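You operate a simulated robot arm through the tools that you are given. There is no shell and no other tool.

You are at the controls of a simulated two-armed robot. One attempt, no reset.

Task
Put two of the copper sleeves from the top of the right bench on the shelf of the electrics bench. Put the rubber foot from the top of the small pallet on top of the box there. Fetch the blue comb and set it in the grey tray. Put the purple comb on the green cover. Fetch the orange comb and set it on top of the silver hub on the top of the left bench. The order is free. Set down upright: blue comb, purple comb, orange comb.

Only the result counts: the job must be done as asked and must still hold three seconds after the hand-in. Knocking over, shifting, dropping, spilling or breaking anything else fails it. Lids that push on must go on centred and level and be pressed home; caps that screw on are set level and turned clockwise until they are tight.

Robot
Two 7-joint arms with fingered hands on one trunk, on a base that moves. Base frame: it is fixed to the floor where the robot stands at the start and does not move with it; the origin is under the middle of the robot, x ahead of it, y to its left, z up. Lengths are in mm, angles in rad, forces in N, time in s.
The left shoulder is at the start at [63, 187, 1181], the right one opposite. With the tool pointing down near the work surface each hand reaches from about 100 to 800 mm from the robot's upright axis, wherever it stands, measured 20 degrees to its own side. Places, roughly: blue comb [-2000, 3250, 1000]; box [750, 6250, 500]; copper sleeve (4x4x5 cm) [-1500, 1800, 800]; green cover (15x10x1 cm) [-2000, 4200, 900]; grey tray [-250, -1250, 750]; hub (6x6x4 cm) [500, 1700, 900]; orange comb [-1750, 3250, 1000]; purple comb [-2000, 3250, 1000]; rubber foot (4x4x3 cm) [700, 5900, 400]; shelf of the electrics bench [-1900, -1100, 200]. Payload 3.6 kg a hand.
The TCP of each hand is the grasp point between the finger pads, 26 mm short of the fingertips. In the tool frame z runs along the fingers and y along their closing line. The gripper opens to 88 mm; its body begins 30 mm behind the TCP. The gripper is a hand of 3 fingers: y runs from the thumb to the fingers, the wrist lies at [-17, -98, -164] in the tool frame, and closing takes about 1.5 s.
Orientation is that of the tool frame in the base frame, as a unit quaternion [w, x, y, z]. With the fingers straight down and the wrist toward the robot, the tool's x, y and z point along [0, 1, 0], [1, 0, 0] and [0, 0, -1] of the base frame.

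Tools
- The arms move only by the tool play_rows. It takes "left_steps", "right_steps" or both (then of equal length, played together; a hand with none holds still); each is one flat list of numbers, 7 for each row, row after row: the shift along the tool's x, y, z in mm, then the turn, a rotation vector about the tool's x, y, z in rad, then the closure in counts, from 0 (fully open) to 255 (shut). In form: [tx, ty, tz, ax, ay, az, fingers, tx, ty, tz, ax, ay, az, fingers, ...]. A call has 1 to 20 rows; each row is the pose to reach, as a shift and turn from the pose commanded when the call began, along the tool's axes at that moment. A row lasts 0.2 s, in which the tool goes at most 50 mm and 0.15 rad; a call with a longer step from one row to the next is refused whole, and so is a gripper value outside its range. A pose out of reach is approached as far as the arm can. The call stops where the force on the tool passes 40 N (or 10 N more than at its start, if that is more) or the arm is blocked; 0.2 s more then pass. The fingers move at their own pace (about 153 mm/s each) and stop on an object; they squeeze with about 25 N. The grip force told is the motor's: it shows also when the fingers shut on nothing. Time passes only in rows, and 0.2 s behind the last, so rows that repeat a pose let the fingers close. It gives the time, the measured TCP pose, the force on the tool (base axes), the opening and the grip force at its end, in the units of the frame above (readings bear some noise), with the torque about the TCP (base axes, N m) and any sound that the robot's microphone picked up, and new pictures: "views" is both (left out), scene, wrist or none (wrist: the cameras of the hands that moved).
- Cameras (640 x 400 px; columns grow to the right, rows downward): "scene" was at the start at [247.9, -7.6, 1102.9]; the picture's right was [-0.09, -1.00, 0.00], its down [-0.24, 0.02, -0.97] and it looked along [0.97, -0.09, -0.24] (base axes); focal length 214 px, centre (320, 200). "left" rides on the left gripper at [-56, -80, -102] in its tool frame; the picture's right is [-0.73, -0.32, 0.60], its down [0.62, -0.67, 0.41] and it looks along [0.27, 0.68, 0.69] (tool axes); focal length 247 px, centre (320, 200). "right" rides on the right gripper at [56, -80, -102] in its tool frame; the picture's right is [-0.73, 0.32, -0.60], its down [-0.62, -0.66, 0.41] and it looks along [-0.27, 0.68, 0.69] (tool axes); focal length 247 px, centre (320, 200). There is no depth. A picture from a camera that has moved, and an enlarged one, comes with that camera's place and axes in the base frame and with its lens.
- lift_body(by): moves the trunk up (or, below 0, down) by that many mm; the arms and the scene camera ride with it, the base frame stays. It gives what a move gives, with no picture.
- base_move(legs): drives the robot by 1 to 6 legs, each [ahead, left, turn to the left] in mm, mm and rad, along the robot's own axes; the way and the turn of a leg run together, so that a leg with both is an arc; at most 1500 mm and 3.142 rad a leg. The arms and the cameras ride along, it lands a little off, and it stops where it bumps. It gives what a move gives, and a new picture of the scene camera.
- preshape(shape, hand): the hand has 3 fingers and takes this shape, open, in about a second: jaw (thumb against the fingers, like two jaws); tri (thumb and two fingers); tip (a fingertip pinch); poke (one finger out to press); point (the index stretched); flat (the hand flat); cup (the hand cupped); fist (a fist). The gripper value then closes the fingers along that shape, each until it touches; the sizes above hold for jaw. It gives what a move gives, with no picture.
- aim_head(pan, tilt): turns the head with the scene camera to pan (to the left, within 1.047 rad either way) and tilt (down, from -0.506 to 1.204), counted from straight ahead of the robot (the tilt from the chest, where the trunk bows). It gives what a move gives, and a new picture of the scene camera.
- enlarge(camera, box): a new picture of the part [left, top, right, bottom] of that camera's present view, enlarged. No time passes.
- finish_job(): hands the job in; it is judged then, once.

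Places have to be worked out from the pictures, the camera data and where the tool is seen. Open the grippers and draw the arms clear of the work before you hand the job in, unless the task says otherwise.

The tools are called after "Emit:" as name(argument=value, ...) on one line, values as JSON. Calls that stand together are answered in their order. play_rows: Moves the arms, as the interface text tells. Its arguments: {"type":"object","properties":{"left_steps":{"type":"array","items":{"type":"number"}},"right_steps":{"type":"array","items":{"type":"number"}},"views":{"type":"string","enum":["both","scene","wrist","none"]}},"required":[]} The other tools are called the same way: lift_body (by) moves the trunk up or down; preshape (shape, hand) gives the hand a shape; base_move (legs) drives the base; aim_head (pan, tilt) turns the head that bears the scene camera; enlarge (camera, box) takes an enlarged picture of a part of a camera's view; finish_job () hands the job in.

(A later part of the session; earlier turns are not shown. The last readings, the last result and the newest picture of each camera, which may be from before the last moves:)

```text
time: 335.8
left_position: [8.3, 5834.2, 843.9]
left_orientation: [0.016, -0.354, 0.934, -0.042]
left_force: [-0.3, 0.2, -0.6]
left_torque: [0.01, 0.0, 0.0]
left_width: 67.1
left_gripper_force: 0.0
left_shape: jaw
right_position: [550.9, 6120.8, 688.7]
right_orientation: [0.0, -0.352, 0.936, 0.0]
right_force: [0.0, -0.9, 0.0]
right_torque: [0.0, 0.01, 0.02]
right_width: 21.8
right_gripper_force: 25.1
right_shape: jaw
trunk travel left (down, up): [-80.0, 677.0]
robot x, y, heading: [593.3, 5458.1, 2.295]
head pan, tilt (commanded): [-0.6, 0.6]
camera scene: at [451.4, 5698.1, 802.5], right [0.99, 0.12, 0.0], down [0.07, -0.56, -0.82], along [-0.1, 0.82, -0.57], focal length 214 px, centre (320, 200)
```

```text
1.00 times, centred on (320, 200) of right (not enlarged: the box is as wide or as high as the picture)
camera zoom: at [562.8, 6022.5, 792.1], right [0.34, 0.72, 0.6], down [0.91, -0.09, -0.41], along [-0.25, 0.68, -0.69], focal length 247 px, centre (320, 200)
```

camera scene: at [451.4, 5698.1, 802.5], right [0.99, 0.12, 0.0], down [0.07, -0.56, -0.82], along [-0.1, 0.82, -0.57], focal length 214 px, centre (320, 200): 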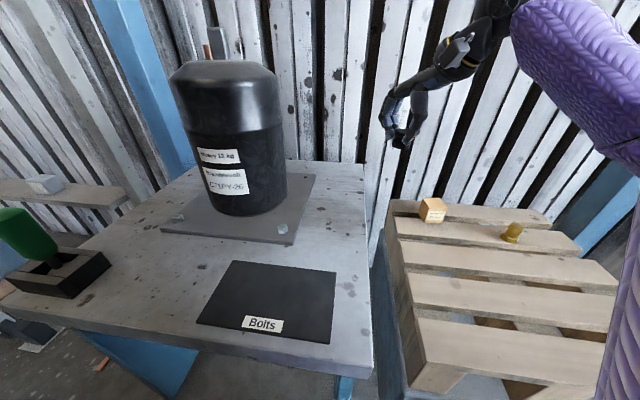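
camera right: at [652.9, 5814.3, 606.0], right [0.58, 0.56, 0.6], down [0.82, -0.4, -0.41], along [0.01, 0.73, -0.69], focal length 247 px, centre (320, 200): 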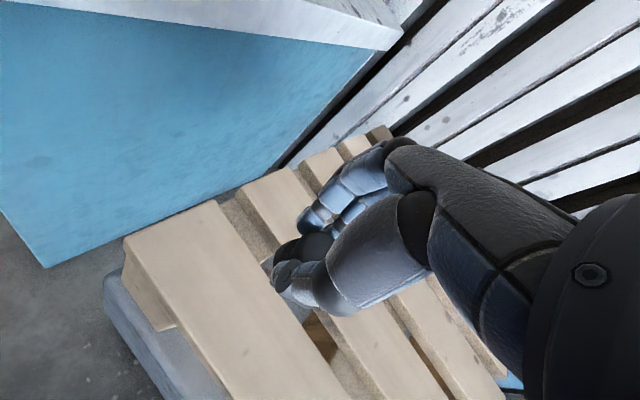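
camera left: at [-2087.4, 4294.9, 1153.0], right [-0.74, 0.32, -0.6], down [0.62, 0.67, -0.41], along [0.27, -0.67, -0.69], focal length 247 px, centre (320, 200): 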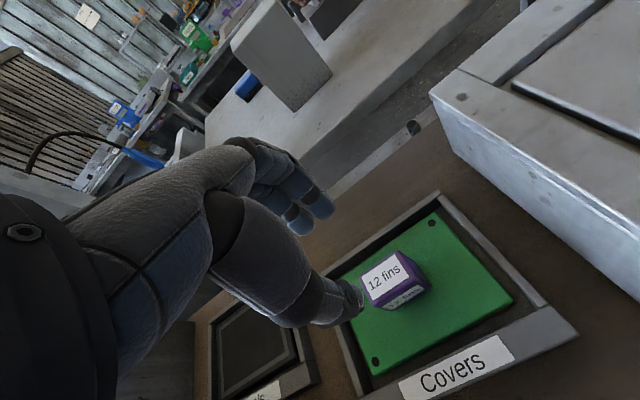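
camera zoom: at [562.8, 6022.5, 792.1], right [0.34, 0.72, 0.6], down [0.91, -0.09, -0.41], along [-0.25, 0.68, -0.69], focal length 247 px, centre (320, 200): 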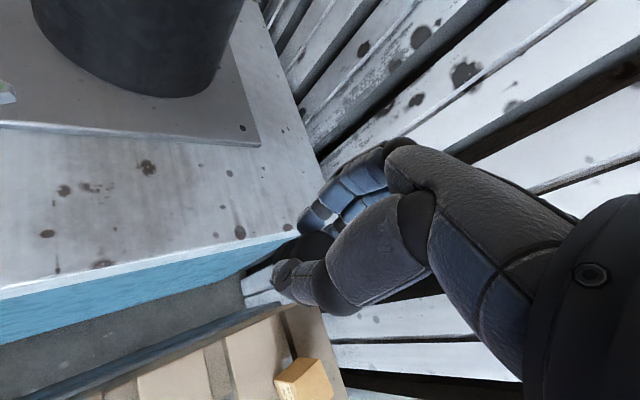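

The box (5 cm cube) has its top centre at about (704, 6211, 463). I swing the right hand over it at height, then lower the trunk.

Emit:
play_rows(right_steps=[-40, -8, 0, 0, 0, 0, 255, -80, -16, 0, 0, 0, 0, 255, -120, -24, 10, 0, 0, 0, 255, -155, -30, 20, 0, 0, 0, 255, -174.4, -33, 30, 0, 0, 0, 255, -174.4, -33, 30, 0, 0, 0, 255], views="none")

Emit:
lift_body(by=-70)

Emit:
enlarge(camera="right", box=[0, 0, 640, 400])

```text
time: 337.2
left_position: [8.6, 5835.2, 844.5]
left_orientation: [0.016, -0.354, 0.934, -0.042]
left_force: [-0.6, 0.1, -0.8]
left_torque: [0.01, -0.01, 0.02]
left_width: 67.1
left_gripper_force: 0.1
left_shape: jaw
right_position: [706.5, 6211.4, 660.7]
right_orientation: [0.001, -0.352, 0.936, 0.001]
right_force: [-0.5, -0.7, -0.9]
right_torque: [0.01, 0.01, 0.02]
right_width: 22.0
right_gripper_force: 25.3
right_shape: jaw
trunk travel left (down, up): [-80.0, 677.0]
robot x, y, heading: [595.8, 5459.6, 2.295]
head pan, tilt (commanded): [-0.6, 0.6]
```

```text
time: 338.3
left_position: [-6.8, 5851.2, 725.2]
left_orientation: [0.031, -0.354, 0.931, -0.083]
left_force: [0.4, 0.5, -0.9]
left_torque: [-0.01, -0.03, 0.02]
left_width: 67.2
left_gripper_force: 0.1
left_shape: jaw
right_position: [704.4, 6211.1, 589.3]
right_orientation: [0.0, -0.352, 0.936, 0.001]
right_force: [-0.5, 0.6, -0.5]
right_torque: [0.0, 0.01, 0.04]
right_width: 21.8
right_gripper_force: 24.7
right_shape: jaw
trunk travel left (down, up): [-10.0, 747.0]
robot x, y, heading: [597.7, 5456.1, 2.295]
head pan, tilt (commanded): [-0.6, 0.6]
```

```text
1.00 times, centred on (320, 200) of right (not enlarged: the box is as wide or as high as the picture)
camera zoom: at [715.9, 6112.4, 692.4], right [0.34, 0.72, 0.6], down [0.91, -0.09, -0.41], along [-0.25, 0.68, -0.69], focal length 247 px, centre (320, 200)
```

zoom: 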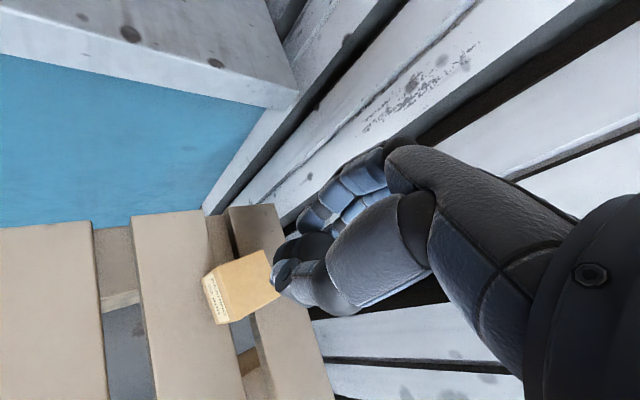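

I enlarge the wrist view to align the foot over the box.

Emit:
enlarge(camera="right", box=[190, 220, 350, 320])

Emit:
aim_head(pan=-0.6, tilt=0.5)

Emit:
enlarge(camera="scene", box=[370, 100, 530, 200])

```text
4.00 times, centred on (270, 270) of right
camera zoom: at [715.9, 6112.4, 692.4], right [0.34, 0.72, 0.6], down [0.91, -0.09, -0.41], along [-0.25, 0.68, -0.69], focal length 988 px, centre (520, -80)
```

zoom: 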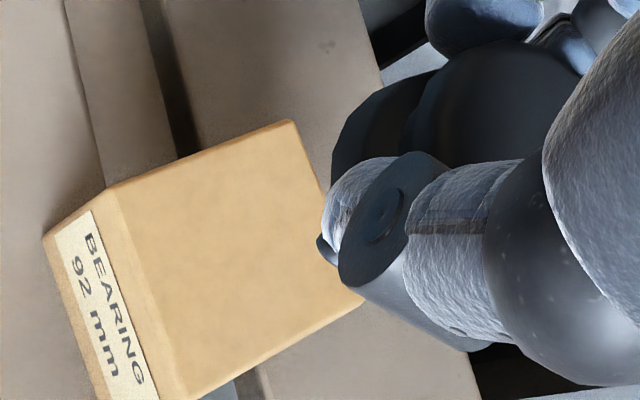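

```text
time: 339.0
left_position: [-6.5, 5851.3, 725.7]
left_orientation: [0.031, -0.353, 0.931, -0.083]
left_force: [-0.3, 0.7, 0.7]
left_torque: [0.01, -0.01, -0.03]
left_width: 66.9
left_gripper_force: 0.1
left_shape: jaw
right_position: [704.4, 6212.0, 589.2]
right_orientation: [0.0, -0.353, 0.936, 0.0]
right_force: [0.2, 0.2, 0.0]
right_torque: [0.0, 0.01, -0.01]
right_width: 21.9
right_gripper_force: 25.4
right_shape: jaw
trunk travel left (down, up): [-10.0, 747.0]
robot x, y, heading: [596.6, 5457.1, 2.295]
head pan, tilt (commanded): [-0.6, 0.499]
camera scene: at [441.5, 5711.6, 736.8], right [0.99, 0.12, 0.0], down [0.06, -0.48, -0.88], along [-0.11, 0.87, -0.48], focal length 214 px, centre (320, 200)
```

scene: 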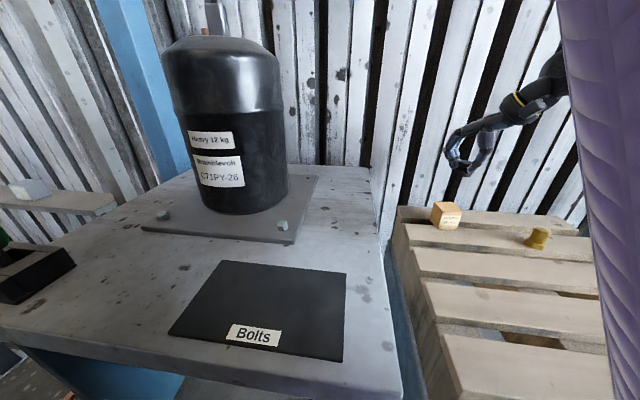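

```text
4.00 times, centred on (450, 150) of scene
camera zoom: at [441.5, 5711.6, 736.8], right [0.99, 0.12, 0.0], down [0.06, -0.48, -0.88], along [-0.11, 0.87, -0.48], focal length 858 px, centre (-200, 400)
```

zoom: 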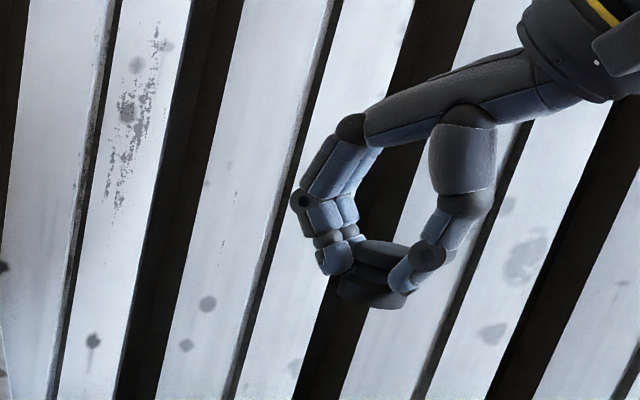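

I shift by about (-4, +3) mm in the tool frame and descend toward the box top in stages.

Emit:
play_rows(right_steps=[-2, 1.5, 30, 0, 0, 0, 255, -4, 3, 55, 0, 0, 0, 255, -4, 3, 80, 0, 0, 0, 255, -4, 3, 86, 0, 0, 0, 255, -4, 3, 86, 0, 0, 0, 255], views="both")

Emit:
enlarge(camera="right", box=[190, 190, 350, 290])

Emit:
enlarge(camera="scene", box=[390, 150, 518, 230])

```text
time: 340.2
left_position: [-5.8, 5850.4, 724.2]
left_orientation: [0.032, -0.353, 0.931, -0.083]
left_force: [0.4, -0.2, 0.5]
left_torque: [0.0, 0.01, -0.02]
left_width: 66.9
left_gripper_force: 0.0
left_shape: jaw
right_position: [704.7, 6217.0, 502.7]
right_orientation: [0.0, -0.352, 0.936, 0.001]
right_force: [0.3, 0.2, -0.5]
right_torque: [-0.01, 0.01, -0.02]
right_width: 22.1
right_gripper_force: 24.9
right_shape: jaw
trunk travel left (down, up): [-10.0, 747.0]
robot x, y, heading: [591.0, 5462.6, 2.294]
head pan, tilt (commanded): [-0.6, 0.499]
camera scene: at [441.5, 5711.6, 736.8], right [0.99, 0.12, 0.0], down [0.06, -0.48, -0.88], along [-0.11, 0.87, -0.48], focal length 214 px, centre (320, 200)
camera right: at [716.5, 6118.7, 606.0], right [0.34, 0.72, 0.6], down [0.91, -0.09, -0.41], along [-0.25, 0.68, -0.69], focal length 247 px, centre (320, 200)
```

scene: 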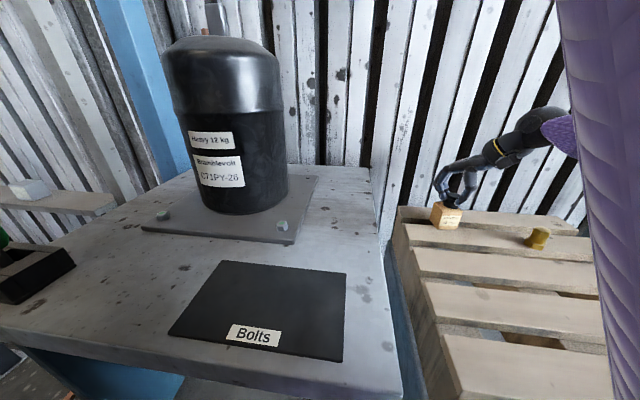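
right: 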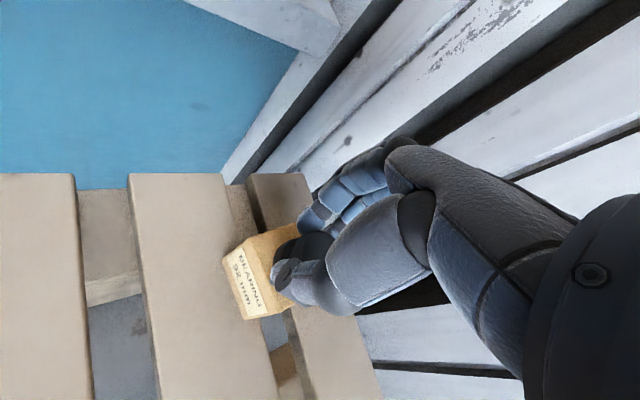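

```text
4.00 times, centred on (270, 240) of right
camera zoom: at [716.5, 6118.7, 606.0], right [0.34, 0.72, 0.6], down [0.91, -0.09, -0.41], along [-0.25, 0.68, -0.69], focal length 988 px, centre (520, 40)
```

zoom: 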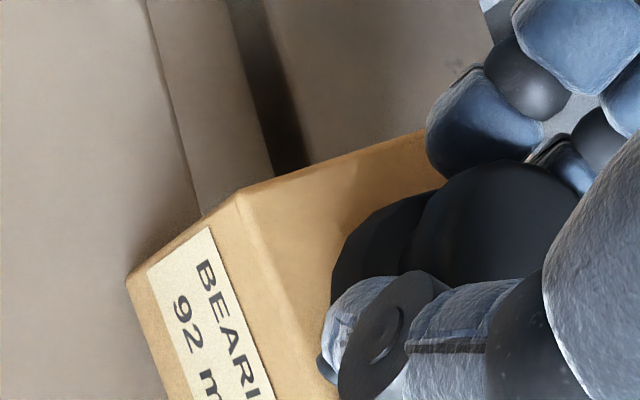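

```text
5.00 times, centred on (454, 190) of scene
camera zoom: at [441.5, 5711.6, 736.8], right [0.99, 0.12, 0.0], down [0.06, -0.48, -0.88], along [-0.11, 0.87, -0.48], focal length 1072 px, centre (-350, 250)
```

zoom: 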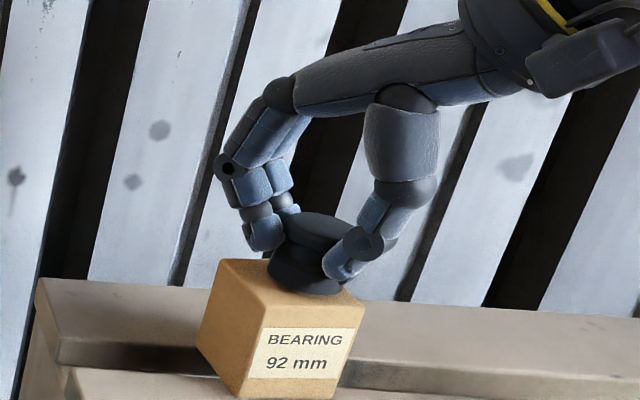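

The foot is gripped in its waist groove and hangs ~10 mm above the box. I step down until contact.

Emit:
play_rows(right_steps=[0, 0, 2, 0, 0, 0, 255, 0, 0, 4, 0, 0, 0, 255, 0, 0, 4, 0, 0, 0, 255], views="none")

Emit:
play_rows(right_steps=[0, 0, 1.5, 0, 0, 0, 255, 0, 0, 3, 0, 0, 0, 255, 0, 0, 3, 0, 0, 0, 255], views="none")

Emit:
enlarge(camera="scene", box=[390, 150, 518, 230])

```text
time: 341.0
left_position: [-6.5, 5851.4, 724.6]
left_orientation: [0.032, -0.353, 0.931, -0.083]
left_force: [0.0, 0.3, 0.3]
left_torque: [0.03, -0.02, 0.03]
left_width: 66.9
left_gripper_force: 0.0
left_shape: jaw
right_position: [705.0, 6216.2, 499.0]
right_orientation: [0.0, -0.353, 0.936, 0.0]
right_force: [-2.2, -0.5, 1.8]
right_torque: [0.02, -0.04, 0.0]
right_width: 21.7
right_gripper_force: 25.0
right_shape: jaw
trunk travel left (down, up): [-10.0, 747.0]
robot x, y, heading: [594.9, 5460.1, 2.296]
head pan, tilt (commanded): [-0.6, 0.499]
```

```text
time: 341.8
left_position: [-6.3, 5849.8, 724.9]
left_orientation: [0.033, -0.353, 0.932, -0.082]
left_force: [0.6, 0.5, 0.3]
left_torque: [-0.01, -0.03, 0.02]
left_width: 67.1
left_gripper_force: 0.0
left_shape: jaw
right_position: [704.4, 6216.8, 498.9]
right_orientation: [0.0, -0.352, 0.936, 0.001]
right_force: [-0.2, 0.8, 8.3]
right_torque: [-0.1, -0.1, -0.01]
right_width: 22.3
right_gripper_force: 25.0
right_shape: jaw
trunk travel left (down, up): [-10.0, 747.0]
robot x, y, heading: [596.4, 5456.4, 2.293]
head pan, tilt (commanded): [-0.6, 0.499]
```

```text
5.00 times, centred on (454, 190) of scene
camera zoom: at [441.4, 5711.1, 737.1], right [0.99, 0.12, 0.0], down [0.06, -0.47, -0.88], along [-0.11, 0.87, -0.48], focal length 1072 px, centre (-350, 250)
```

zoom: 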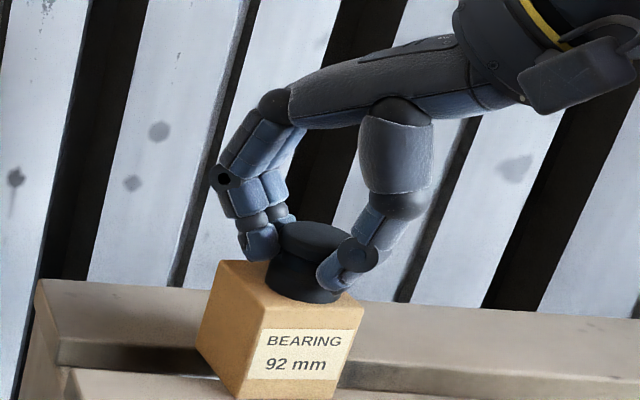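

Contact at 8 N and the foot sits well within the box top. I ease off 1 mm and open the fingers wide enough to clear the foot's flange.

Emit:
play_rows(right_steps=[0, 0, -1, 0, 0, 0, 255, 0, 0, -1, 0, 0, 0, 210, 0, 0, -1, 0, 0, 0, 170, 0, 0, -1, 0, 0, 0, 130, 0, 0, -1, 0, 0, 0, 90, 0, 0, -1, 0, 0, 0, 60, 0, 0, -1, 0, 0, 0, 60, 0, 0, -1, 0, 0, 0, 60], views="both")

Emit:
enlarge(camera="scene", box=[390, 150, 518, 230])

```text
time: 343.6
left_position: [-6.9, 5851.6, 724.3]
left_orientation: [0.031, -0.352, 0.932, -0.083]
left_force: [0.1, 0.2, 0.8]
left_torque: [-0.01, 0.01, 0.01]
left_width: 67.0
left_gripper_force: 0.0
left_shape: jaw
right_position: [704.8, 6215.9, 498.1]
right_orientation: [0.0, -0.352, 0.936, -0.001]
right_force: [-0.8, 0.2, 0.0]
right_torque: [0.0, 0.01, -0.02]
right_width: 66.7
right_gripper_force: 0.1
right_shape: jaw
trunk travel left (down, up): [-10.0, 747.0]
robot x, y, heading: [593.9, 5459.7, 2.295]
head pan, tilt (commanded): [-0.6, 0.499]
camera scene: at [441.5, 5711.6, 736.8], right [0.99, 0.12, 0.0], down [0.06, -0.48, -0.88], along [-0.11, 0.87, -0.48], focal length 214 px, centre (320, 200)
camera right: at [715.9, 6117.5, 600.2], right [0.34, 0.72, 0.6], down [0.91, -0.09, -0.41], along [-0.25, 0.68, -0.69], focal length 247 px, centre (320, 200)
```

scene: 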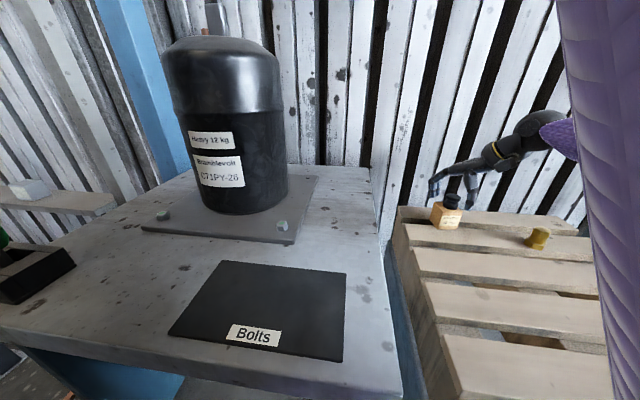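
right: 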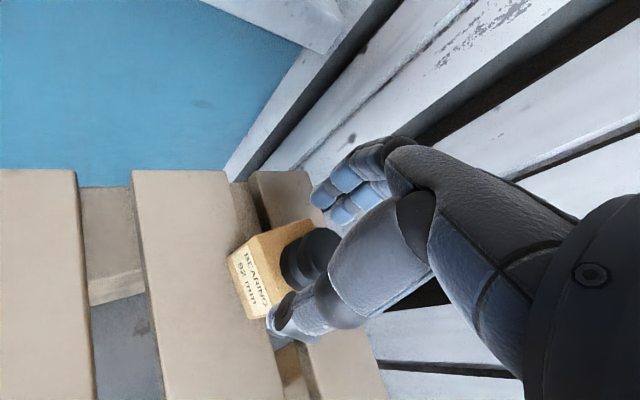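

```text
5.00 times, centred on (454, 190) of scene
camera zoom: at [441.5, 5711.6, 736.8], right [0.99, 0.12, 0.0], down [0.06, -0.48, -0.88], along [-0.11, 0.87, -0.48], focal length 1072 px, centre (-350, 250)
```

zoom: 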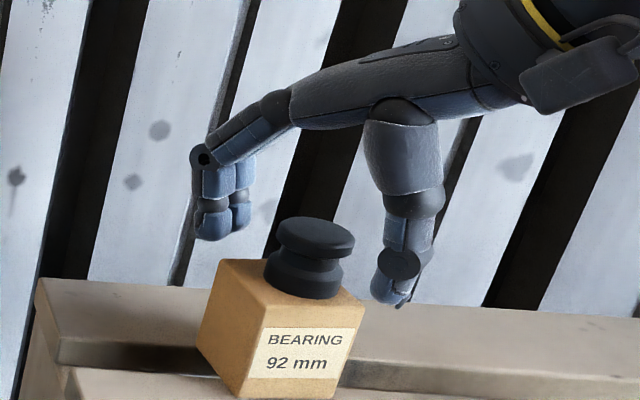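

The foot rests on the box. I lift the right hand straight up.

Emit:
play_rows(right_steps=[0, 0, -15, 0, 0, 0, 60, 0, 0, -45, 0, 0, 0, 60, 0, 0, -90, 0, 0, 0, 60, 0, 0, -135, 0, 0, 0, 60, 0, 0, -170, 0, 0, 0, 60, 0, 0, -170, 0, 0, 0, 60], views="both")

```text
time: 345.0
left_position: [-6.1, 5851.3, 725.3]
left_orientation: [0.032, -0.353, 0.931, -0.084]
left_force: [0.1, 1.0, -0.2]
left_torque: [-0.01, 0.01, 0.0]
left_width: 66.8
left_gripper_force: 0.0
left_shape: jaw
right_position: [707.4, 6216.0, 667.3]
right_orientation: [-0.001, -0.353, 0.936, 0.001]
right_force: [0.6, 0.9, 0.1]
right_torque: [-0.01, 0.02, -0.01]
right_width: 67.1
right_gripper_force: 0.1
right_shape: jaw
trunk travel left (down, up): [-10.0, 747.0]
robot x, y, heading: [592.8, 5457.7, 2.296]
head pan, tilt (commanded): [-0.6, 0.499]
camera scene: at [441.5, 5711.6, 736.8], right [0.99, 0.12, 0.0], down [0.06, -0.48, -0.88], along [-0.11, 0.87, -0.48], focal length 214 px, centre (320, 200)
camera right: at [719.1, 6117.2, 770.2], right [0.34, 0.72, 0.6], down [0.91, -0.09, -0.41], along [-0.25, 0.68, -0.69], focal length 247 px, centre (320, 200)
```

scene: 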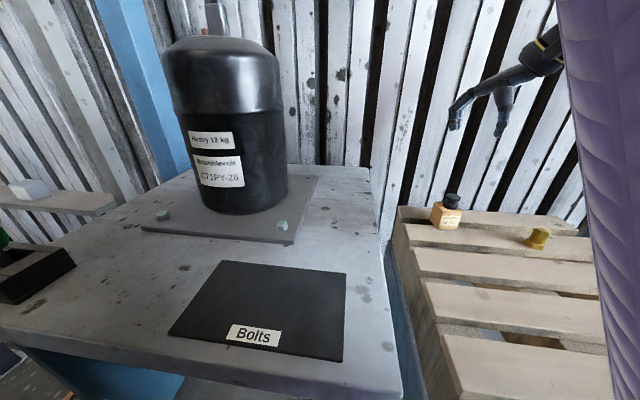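
right: 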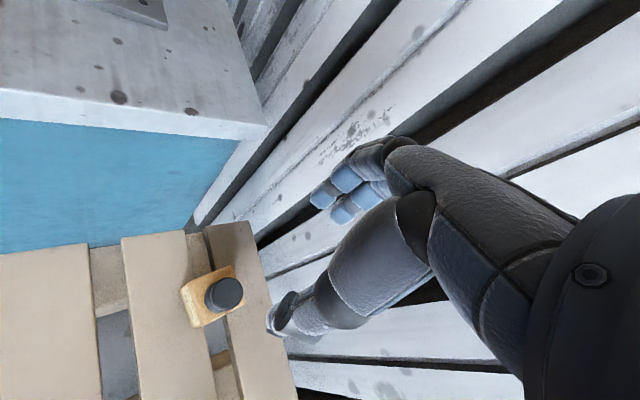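

The foot stands on the box. I raise the trunk, then back away and turn west.

Emit:
lift_body(by=400)

Emit:
base_move(legs=[[-136, 312, 0], [0, 0, 0.847]])

Emit:
aim_head(pan=0, tilt=0.4)

```text
time: 348.8
left_position: [-6.6, 5851.8, 1125.0]
left_orientation: [0.032, -0.353, 0.931, -0.084]
left_force: [0.2, -0.5, -0.1]
left_torque: [-0.03, 0.01, 0.01]
left_width: 67.0
left_gripper_force: 0.1
left_shape: jaw
right_position: [705.7, 6215.9, 1067.2]
right_orientation: [0.0, -0.352, 0.936, 0.0]
right_force: [-0.3, 0.0, 0.5]
right_torque: [0.02, 0.03, -0.02]
right_width: 67.2
right_gripper_force: 0.0
right_shape: jaw
trunk travel left (down, up): [-410.0, 347.0]
robot x, y, heading: [596.7, 5455.3, 2.301]
head pan, tilt (commanded): [-0.6, 0.499]
```

```text
time: 353.2
left_position: [-245.3, 4958.2, 1125.7]
left_orientation: [0.063, -0.701, 0.708, -0.063]
left_force: [0.1, -0.1, 0.6]
left_torque: [0.0, -0.01, 0.02]
left_width: 67.0
left_gripper_force: 0.1
left_shape: jaw
right_position: [-39.7, 5731.1, 1066.6]
right_orientation: [0.0, -0.703, 0.711, 0.0]
right_force: [-0.1, -0.8, -0.4]
right_torque: [0.04, -0.03, -0.03]
right_width: 66.8
right_gripper_force: 0.0
right_shape: jaw
trunk travel left (down, up): [-410.0, 347.0]
robot x, y, heading: [446.9, 5145.8, 3.136]
head pan, tilt (commanded): [-0.6, 0.499]
camera scene: at [231.5, 5196.3, 1170.5], right [0.57, 0.82, 0.0], down [0.39, -0.27, -0.88], along [-0.72, 0.5, -0.48], focal length 214 px, centre (320, 200)
```

scene: 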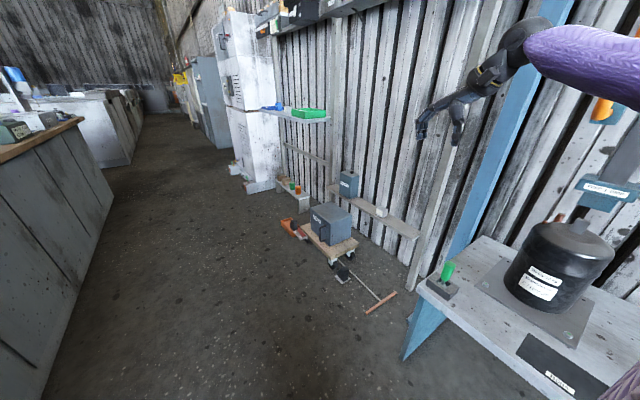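

```text
time: 354.2
left_position: [-246.0, 4957.6, 1126.4]
left_orientation: [0.063, -0.701, 0.708, -0.063]
left_force: [-0.1, 0.0, 0.5]
left_torque: [0.01, 0.0, 0.03]
left_width: 67.0
left_gripper_force: 0.1
left_shape: jaw
right_position: [-39.9, 5730.6, 1067.5]
right_orientation: [-0.002, -0.702, 0.712, 0.0]
right_force: [-0.7, 0.1, 0.4]
right_torque: [0.04, -0.02, 0.04]
right_width: 67.1
right_gripper_force: 0.1
right_shape: jaw
trunk travel left (down, up): [-410.0, 347.0]
robot x, y, heading: [447.4, 5144.1, 3.137]
head pan, tilt (commanded): [0.0, 0.4]
camera scene: at [213.6, 5145.3, 1179.6], right [0.01, 1.0, 0.0], down [0.39, 0.0, -0.92], along [-0.92, 0.01, -0.39], focal length 214 px, centre (320, 200)
```

scene: 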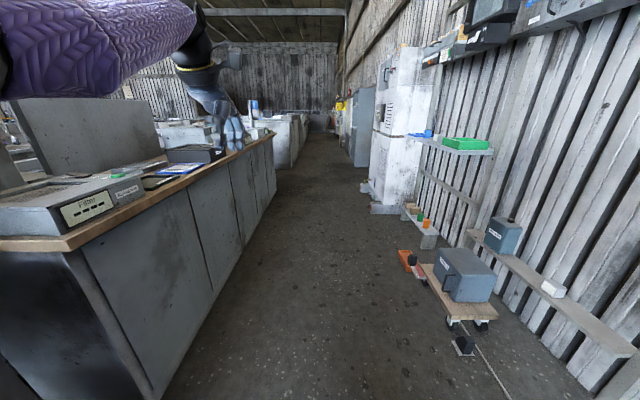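

The right hand sticks out far to the right and the left is tilted; I bring both into compact carrying poses.

Emit:
play_rows(left_steps=[0, -15, -5, -0.025, 0, 0, 60, 0, -35, -10, -0.05, 0, 0, 60, 0, -55, -15, -0.075, 0, 0, 60, 0, -75, -20, -0.1, 0, 0, 60, 0, -95, -20, -0.125, 0, 0, 60, 0, -115, -20, -0.15, 0, 0, 60, 0, -130, -20, -0.178, 0, 0, 60, 0, -130, -20, -0.178, 0, 0, 60], right_steps=[45, 0, 0, 0, 0, 0, 60, 90, 0, -5, 0, 0, 0, 60, 135, 0, -10, 0, 0, 0, 60, 180, 0, -15, 0, 0, 0, 60, 225, 0, -20, 0, 0, 0, 60, 270, 0, -25, 0, 0, 0, 60, 315, 0, -30, 0, 0, 0, 60, 330, 0, -30, 0, 0, 0, 60], views="scene")

```text
time: 356.0
left_position: [-121.5, 4957.5, 1168.6]
left_orientation: [0.0, -0.704, 0.71, -0.001]
left_force: [-0.1, -0.5, 0.9]
left_torque: [-0.04, -0.02, 0.0]
left_width: 66.9
left_gripper_force: 0.1
left_shape: jaw
right_position: [-44.1, 5401.5, 1098.6]
right_orientation: [0.0, -0.702, 0.712, 0.001]
right_force: [0.3, -0.2, 0.3]
right_torque: [-0.01, 0.01, 0.02]
right_width: 67.0
right_gripper_force: 0.1
right_shape: jaw
trunk travel left (down, up): [-410.0, 347.0]
robot x, y, heading: [446.2, 5142.8, 3.135]
head pan, tilt (commanded): [0.0, 0.4]
camera scene: at [213.5, 5145.4, 1179.6], right [0.01, 1.0, 0.0], down [0.39, 0.0, -0.92], along [-0.92, 0.01, -0.39], focal length 214 px, centre (320, 200)
```

scene: 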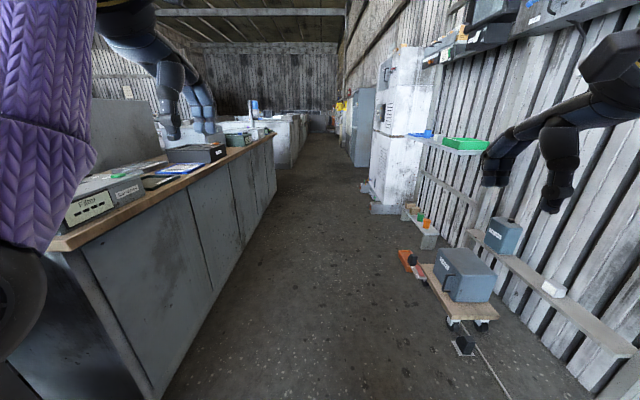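

Both arms are compact. I drive back west along the north aisle.

Emit:
base_move(legs=[[1400, 0, 0], [1400, 0, 0], [1330, 0, 0], [0, 0, 1.571]])

```text
time: 379.5
left_position: [-3438.3, 4591.3, 1168.0]
left_orientation: [0.0, 1.0, -0.002, 0.0]
left_force: [0.2, -0.4, 0.6]
left_torque: [0.03, -0.02, 0.0]
left_width: 66.9
left_gripper_force: 0.0
left_shape: jaw
right_position: [-3884.3, 4667.2, 1097.9]
right_orientation: [0.0, 1.0, -0.005, 0.0]
right_force: [0.0, 0.4, 0.1]
right_torque: [0.0, -0.02, 0.0]
right_width: 66.8
right_gripper_force: 0.0
right_shape: jaw
trunk travel left (down, up): [-410.0, 347.0]
robot x, y, heading: [-3627.3, 5161.2, -1.577]
head pan, tilt (commanded): [0.0, 0.4]
camera scene: at [-3624.9, 4925.2, 1179.6], right [-1.0, 0.01, 0.0], down [0.0, 0.39, -0.92], along [-0.01, -0.92, -0.39], focal length 214 px, centre (320, 200)
```

scene: 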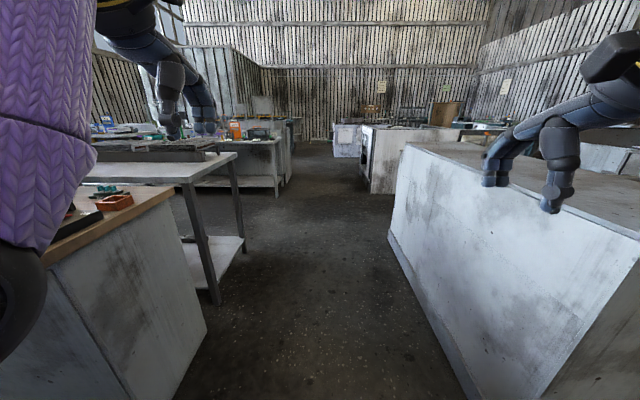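

I drive south through the cross aisle to the middle aisle and turn east.

Emit:
base_move(legs=[[1400, -60, 0], [1020, 0, 0], [0, 0, 1.577]])

```text
time: 394.9
left_position: [-3162.6, 2947.0, 1167.6]
left_orientation: [0.0, 0.723, 0.691, 0.0]
left_force: [0.1, -0.1, -0.3]
left_torque: [0.01, 0.02, 0.0]
left_width: 67.2
left_gripper_force: 0.0
left_shape: jaw
right_position: [-3255.7, 2503.9, 1098.6]
right_orientation: [-0.001, 0.725, 0.689, 0.0]
right_force: [1.7, 0.2, -0.2]
right_torque: [-0.01, 0.01, 0.0]
right_width: 67.1
right_gripper_force: 0.0
right_shape: jaw
trunk travel left (down, up): [-410.0, 347.0]
robot x, y, heading: [-3732.9, 2785.3, -0.045]
head pan, tilt (commanded): [0.0, 0.4]
camera scene: at [-3502.1, 2772.7, 1179.6], right [-0.05, -1.0, 0.0], down [-0.39, 0.02, -0.92], along [0.92, -0.04, -0.39], focal length 214 px, centre (320, 200)
```

scene: 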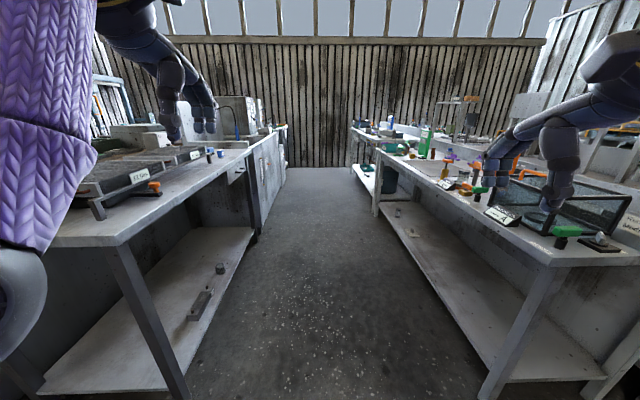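

I straighten, drive to x ≈ -1470 and face the right bench with the sleeves.

Emit:
base_move(legs=[[0, 0, 0.045], [1400, -30, 0], [830, 0, 0], [0, 0, -1.571]])

Emit:
aim_head(pan=0, tilt=0.55)

Emit:
enlarge(camera="scene", box=[160, 120, 400, 270])

```text
time: 410.2
left_position: [-1328.7, 2181.5, 1168.0]
left_orientation: [0.0, 1.0, -0.005, 0.0]
left_force: [-0.1, -0.1, 0.3]
left_torque: [0.03, -0.01, 0.02]
left_width: 67.1
left_gripper_force: 0.0
left_shape: jaw
right_position: [-1775.0, 2259.6, 1098.0]
right_orientation: [0.001, 1.0, -0.008, 0.001]
right_force: [0.9, -0.3, -0.8]
right_torque: [0.0, 0.0, 0.0]
right_width: 67.1
right_gripper_force: 0.0
right_shape: jaw
trunk travel left (down, up): [-410.0, 347.0]
robot x, y, heading: [-1512.8, 2747.7, -1.58]
head pan, tilt (commanded): [0.0, 0.4]
camera scene: at [-1515.0, 2516.2, 1179.6], right [-1.0, 0.01, 0.0], down [0.0, 0.39, -0.92], along [-0.01, -0.92, -0.39], focal length 214 px, centre (320, 200)
```

scene: 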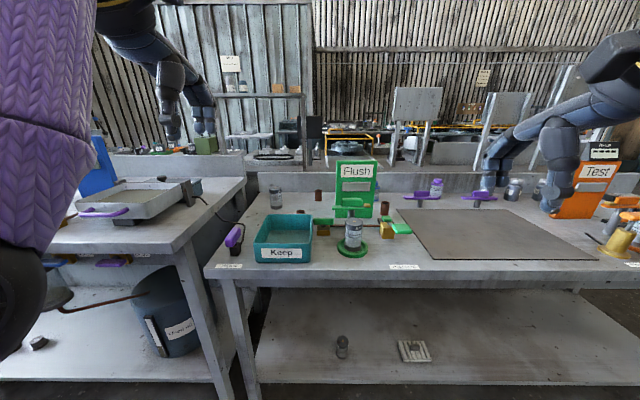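

```text
time: 410.9
left_position: [-1329.7, 2182.0, 1167.6]
left_orientation: [-0.001, 1.0, -0.006, -0.002]
left_force: [-0.6, -0.6, -0.3]
left_torque: [-0.01, 0.01, -0.02]
left_width: 66.9
left_gripper_force: 0.0
left_shape: jaw
right_position: [-1774.7, 2258.2, 1099.4]
right_orientation: [0.001, 1.0, -0.008, 0.001]
right_force: [-0.1, -1.0, -0.4]
right_torque: [0.02, -0.02, -0.01]
right_width: 67.3
right_gripper_force: 0.0
right_shape: jaw
trunk travel left (down, up): [-410.0, 347.0]
robot x, y, heading: [-1513.9, 2750.2, -1.583]
head pan, tilt (commanded): [0.0, 0.55]
camera scene: at [-1514.8, 2519.0, 1166.0], right [-1.0, 0.01, 0.0], down [0.01, 0.52, -0.85], along [-0.01, -0.85, -0.52], focal length 214 px, centre (320, 200)
```

scene: 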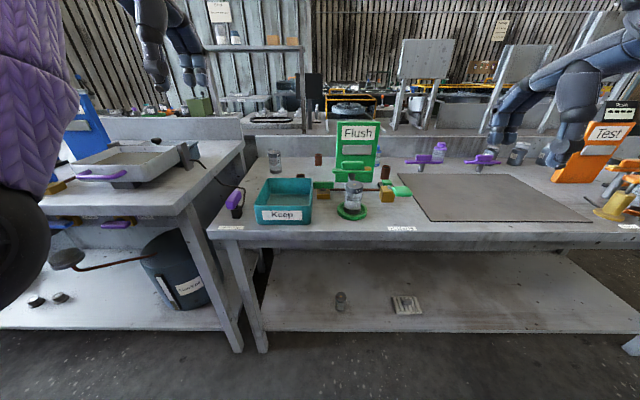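

```text
2.67 times, centred on (280, 195) of scene
camera zoom: at [-1514.8, 2519.0, 1166.0], right [-1.0, 0.01, 0.0], down [0.01, 0.52, -0.85], along [-0.01, -0.85, -0.52], focal length 572 px, centre (427, 213)
```

zoom: 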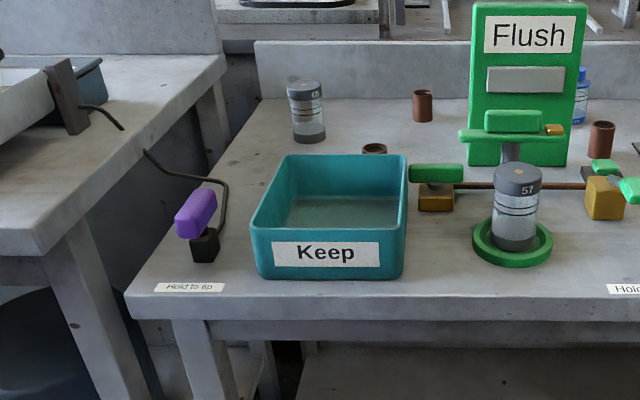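

Three copper sleeves are visible: one behind the Keep tray, one behind it farther back, one right of the Flush device. I raise the trunk and move closer to see them from above.

Emit:
lift_body(by=250)

Emit:
base_move(legs=[[365, -80, 0.01]])

Emit:
aim_head(pan=0, tilt=0.9)

Emit:
enlarge(camera="scene", box=[200, 60, 456, 220])

```text
time: 413.5
left_position: [-1329.2, 2181.2, 1418.2]
left_orientation: [0.0, 1.0, -0.005, 0.0]
left_force: [-0.1, -0.2, 0.1]
left_torque: [0.0, -0.01, 0.0]
left_width: 67.0
left_gripper_force: 0.1
left_shape: jaw
right_position: [-1774.2, 2258.3, 1348.8]
right_orientation: [0.0, 1.0, -0.009, 0.0]
right_force: [0.2, 0.1, 0.0]
right_torque: [-0.02, 0.01, 0.0]
right_width: 67.0
right_gripper_force: 0.0
right_shape: jaw
trunk travel left (down, up): [-660.0, 97.0]
robot x, y, heading: [-1515.0, 2752.9, -1.582]
head pan, tilt (commanded): [0.0, 0.55]
```

```text
time: 415.9
left_position: [-1406.1, 1810.8, 1418.8]
left_orientation: [0.001, 1.0, -0.001, 0.001]
left_force: [-0.1, 0.3, 0.3]
left_torque: [0.0, 0.01, 0.03]
left_width: 67.3
left_gripper_force: 0.1
left_shape: jaw
right_position: [-1852.4, 1883.2, 1348.6]
right_orientation: [0.0, 1.0, -0.002, 0.0]
right_force: [-0.5, -0.2, 0.1]
right_torque: [-0.01, 0.01, -0.01]
right_width: 66.8
right_gripper_force: 0.1
right_shape: jaw
trunk travel left (down, up): [-660.0, 97.0]
robot x, y, heading: [-1592.6, 2375.5, -1.577]
head pan, tilt (commanded): [0.0, 0.55]
camera scene: at [-1594.5, 2158.1, 1423.1], right [-1.0, 0.0, 0.0], down [0.0, 0.52, -0.85], along [0.0, -0.85, -0.52], focal length 214 px, centre (320, 200)
```

scene: 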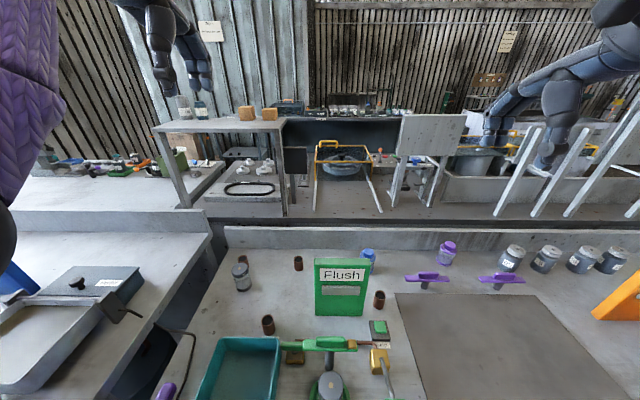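

```text
time: 416.7
left_position: [-1406.3, 1810.6, 1418.0]
left_orientation: [0.0, 1.0, 0.0, 0.001]
left_force: [-0.6, 0.1, 0.0]
left_torque: [0.0, -0.01, 0.0]
left_width: 67.4
left_gripper_force: 0.2
left_shape: jaw
right_position: [-1852.5, 1883.7, 1349.4]
right_orientation: [0.001, 1.0, -0.002, -0.001]
right_force: [0.3, 0.1, 0.6]
right_torque: [0.0, -0.01, -0.01]
right_width: 67.2
right_gripper_force: 0.1
right_shape: jaw
trunk travel left (down, up): [-660.0, 97.0]
robot x, y, heading: [-1595.5, 2377.0, -1.572]
head pan, tilt (commanded): [0.0, 0.901]
camera scene: at [-1594.4, 2172.7, 1393.9], right [-1.0, 0.0, 0.0], down [0.0, 0.78, -0.62], along [0.0, -0.62, -0.78], focal length 214 px, centre (320, 200)
```

scene: 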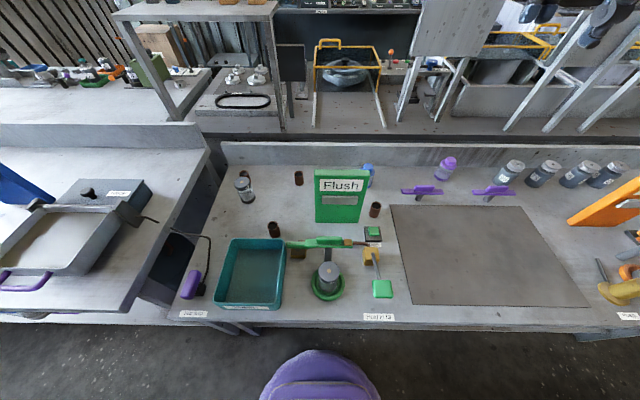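

```text
2.50 times, centred on (328, 140) of scene
camera zoom: at [-1594.4, 2172.7, 1393.9], right [-1.0, 0.0, 0.0], down [0.0, 0.78, -0.62], along [0.0, -0.62, -0.78], focal length 536 px, centre (300, 350)
```

zoom: 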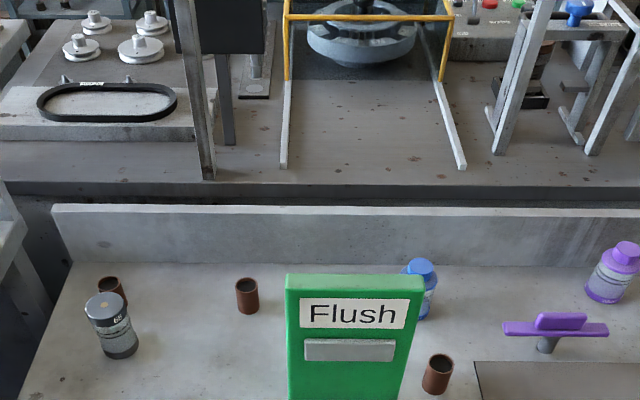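

I choose the sleeve right of the Flush board, at about (-1776, 1755), for the right hand and the one behind the Keep tray, at about (-1450, 1836), for the left. With the trunk high I position and yaw both hands above them.

Emit:
play_rows(left_steps=[-4, -3, 22, 0, 0, 0.14, 60, -9, -5, 46, 0, 0, 0.28, 60, -13, -8, 70, 0, 0, 0.42, 60, -18, -10, 94, 0, 0, 0.56, 60, -22, -13, 118, 0, 0, 0.7, 60, -27, -16, 142, 0, 0, 0.84, 60, -31, -18, 166, 0, 0, 0.98, 60, -35, -21, 190, 0, 0, 1.12, 60, -40, -24, 214, 0, 0, 1.26, 60, -43.7, -26, 238, 0, 0, 1.4, 60, -43.7, -26, 238, 0, 0, 1.4, 60], right_steps=[8, 13, 17, 0, 0, -0.08, 60, 16, 26, 34, 0, 0, -0.16, 60, 23, 39, 51, 0, 0, -0.24, 60, 31, 52, 68, 0, 0, -0.32, 60, 39, 65, 85, 0, 0, -0.4, 60, 47, 78, 102, 0, 0, -0.48, 60, 55, 91, 119, 0, 0, -0.56, 60, 62, 104, 136, 0, 0, -0.64, 60, 70, 117, 153, 0, 0, -0.72, 60, 76.5, 128.7, 169, 0, 0, -0.785, 60, 76.5, 128.7, 169, 0, 0, -0.785, 60], views="both")

```text
time: 419.1
left_position: [-1449.0, 1836.7, 1179.2]
left_orientation: [-0.001, 0.764, -0.645, 0.0]
left_force: [-0.9, 0.5, -0.6]
left_torque: [0.01, 0.0, 0.05]
left_width: 67.0
left_gripper_force: 0.0
left_shape: jaw
right_position: [-1775.8, 1754.8, 1180.4]
right_orientation: [0.001, 0.925, 0.38, 0.0]
right_force: [0.9, -0.6, -0.2]
right_torque: [-0.02, 0.01, 0.0]
right_width: 67.2
right_gripper_force: 0.0
right_shape: jaw
trunk travel left (down, up): [-660.0, 97.0]
robot x, y, heading: [-1591.1, 2378.7, -1.575]
head pan, tilt (commanded): [0.0, 0.901]
camera scene: at [-1594.9, 2173.1, 1393.9], right [-1.0, 0.0, 0.0], down [0.0, 0.78, -0.62], along [0.0, -0.62, -0.78], focal length 214 px, centre (320, 200)
camera right: at [-1791.3, 1849.3, 1283.0], right [-0.3, -0.74, 0.6], down [-0.91, 0.03, -0.41], along [0.29, -0.67, -0.69], focal length 247 px, centre (320, 200)
camera left: at [-1379.3, 1906.8, 1282.0], right [0.19, 0.78, -0.6], down [0.76, -0.5, -0.41], along [-0.62, -0.38, -0.69], focal length 247 px, centre (320, 200)
```

scene: 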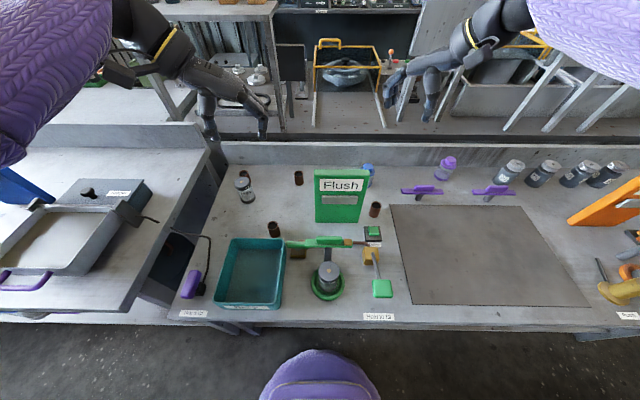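
right: 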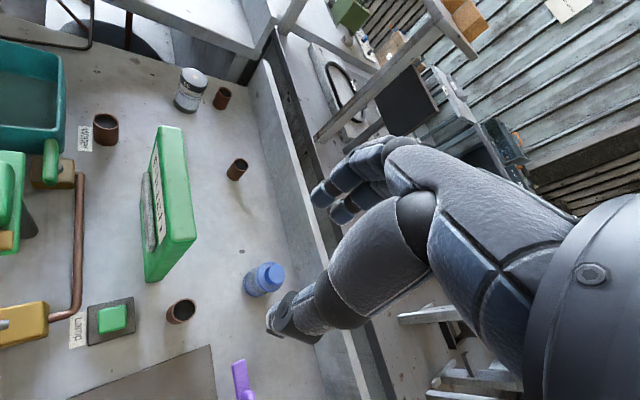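
left: 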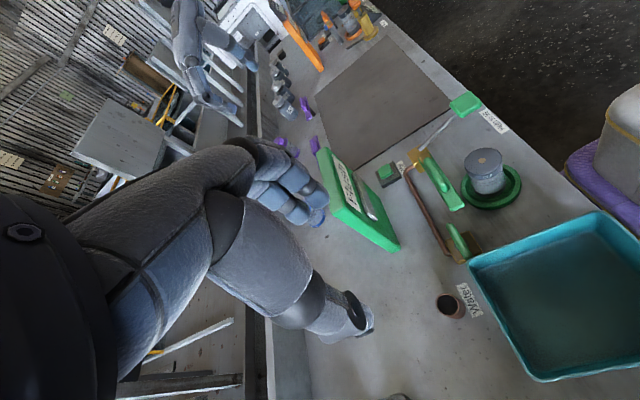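

Both hands reached their stations. I enlarge the wrist views to measure both sleeves precisely.

Emit:
enlarge(camera="right", box=[80, 230, 304, 370])

Emit:
enlarge(camera="left", box=[360, 220, 584, 360])

```text
2.86 times, centred on (192, 300) of right
camera zoom: at [-1791.3, 1849.3, 1283.0], right [-0.3, -0.74, 0.6], down [-0.91, 0.03, -0.41], along [0.29, -0.67, -0.69], focal length 706 px, centre (686, -86)
```

zoom: 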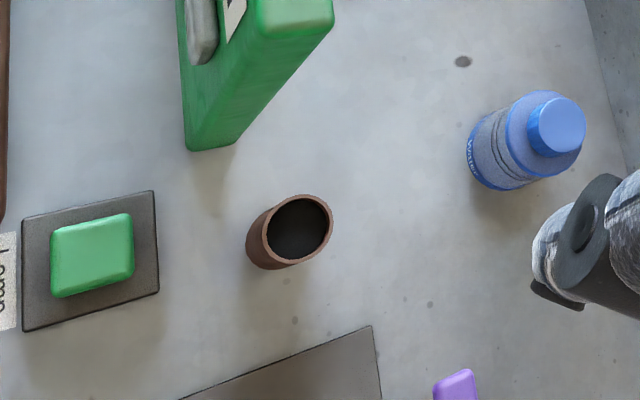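

```text
2.86 times, centred on (472, 290) of left
camera zoom: at [-1379.3, 1906.8, 1282.0], right [0.19, 0.78, -0.6], down [0.76, -0.5, -0.41], along [-0.62, -0.38, -0.69], focal length 706 px, centre (-114, -57)
```

zoom: 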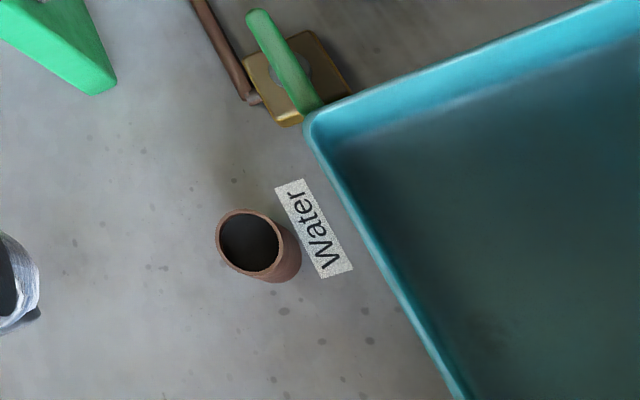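

Measured: right-hand sleeve at (-1777, 1760), left-hand sleeve at (-1455, 1833.5). Before lowering I check the elbows with the head.

Emit:
aim_head(pan=0.8, tilt=0.6)

Emit:
aim_head(pan=-0.8, tilt=0.6)

```text
time: 420.2
left_position: [-1448.9, 1836.9, 1179.0]
left_orientation: [0.0, 0.765, -0.644, 0.0]
left_force: [-0.5, 0.4, -0.3]
left_torque: [-0.02, 0.0, 0.0]
left_width: 67.1
left_gripper_force: 0.1
left_shape: jaw
right_position: [-1774.9, 1752.1, 1180.3]
right_orientation: [0.001, 0.925, 0.38, 0.0]
right_force: [-0.2, 0.6, 0.4]
right_torque: [0.03, -0.02, 0.02]
right_width: 66.9
right_gripper_force: 0.0
right_shape: jaw
trunk travel left (down, up): [-660.0, 97.0]
robot x, y, heading: [-1595.8, 2378.9, -1.57]
head pan, tilt (commanded): [0.799, 0.6]
camera scene: at [-1531.2, 2186.2, 1418.6], right [-0.7, -0.72, 0.0], down [-0.4, 0.39, -0.82], along [0.59, -0.58, -0.57], focal length 214 px, centre (320, 200)
```

scene: 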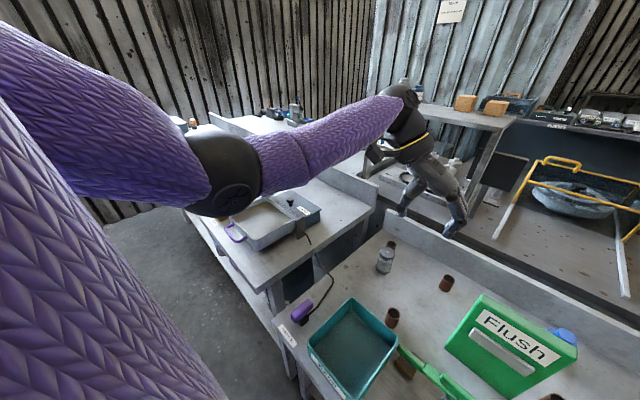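

```text
time: 421.9
left_position: [-1449.0, 1836.5, 1180.0]
left_orientation: [0.001, 0.764, -0.645, -0.001]
left_force: [0.1, 0.2, -0.4]
left_torque: [0.03, -0.01, -0.01]
left_width: 66.9
left_gripper_force: 0.1
left_shape: jaw
right_position: [-1776.4, 1753.5, 1181.2]
right_orientation: [0.001, 0.925, 0.381, 0.001]
right_force: [-0.3, -0.7, 0.0]
right_torque: [0.0, -0.01, 0.0]
right_width: 67.3
right_gripper_force: 0.0
right_shape: jaw
trunk travel left (down, up): [-660.0, 97.0]
robot x, y, heading: [-1592.6, 2377.5, -1.57]
head pan, tilt (commanded): [-0.799, 0.6]
camera scene: at [-1657.8, 2186.3, 1418.6], right [-0.7, 0.72, 0.0], down [0.41, 0.39, -0.82], along [-0.59, -0.57, -0.57], focal length 214 px, centre (320, 200)
```

scene: 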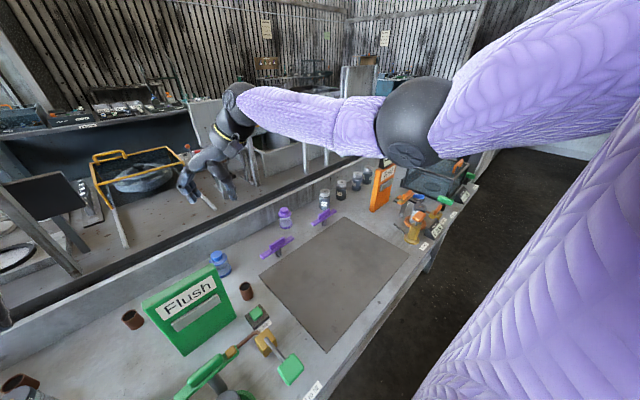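

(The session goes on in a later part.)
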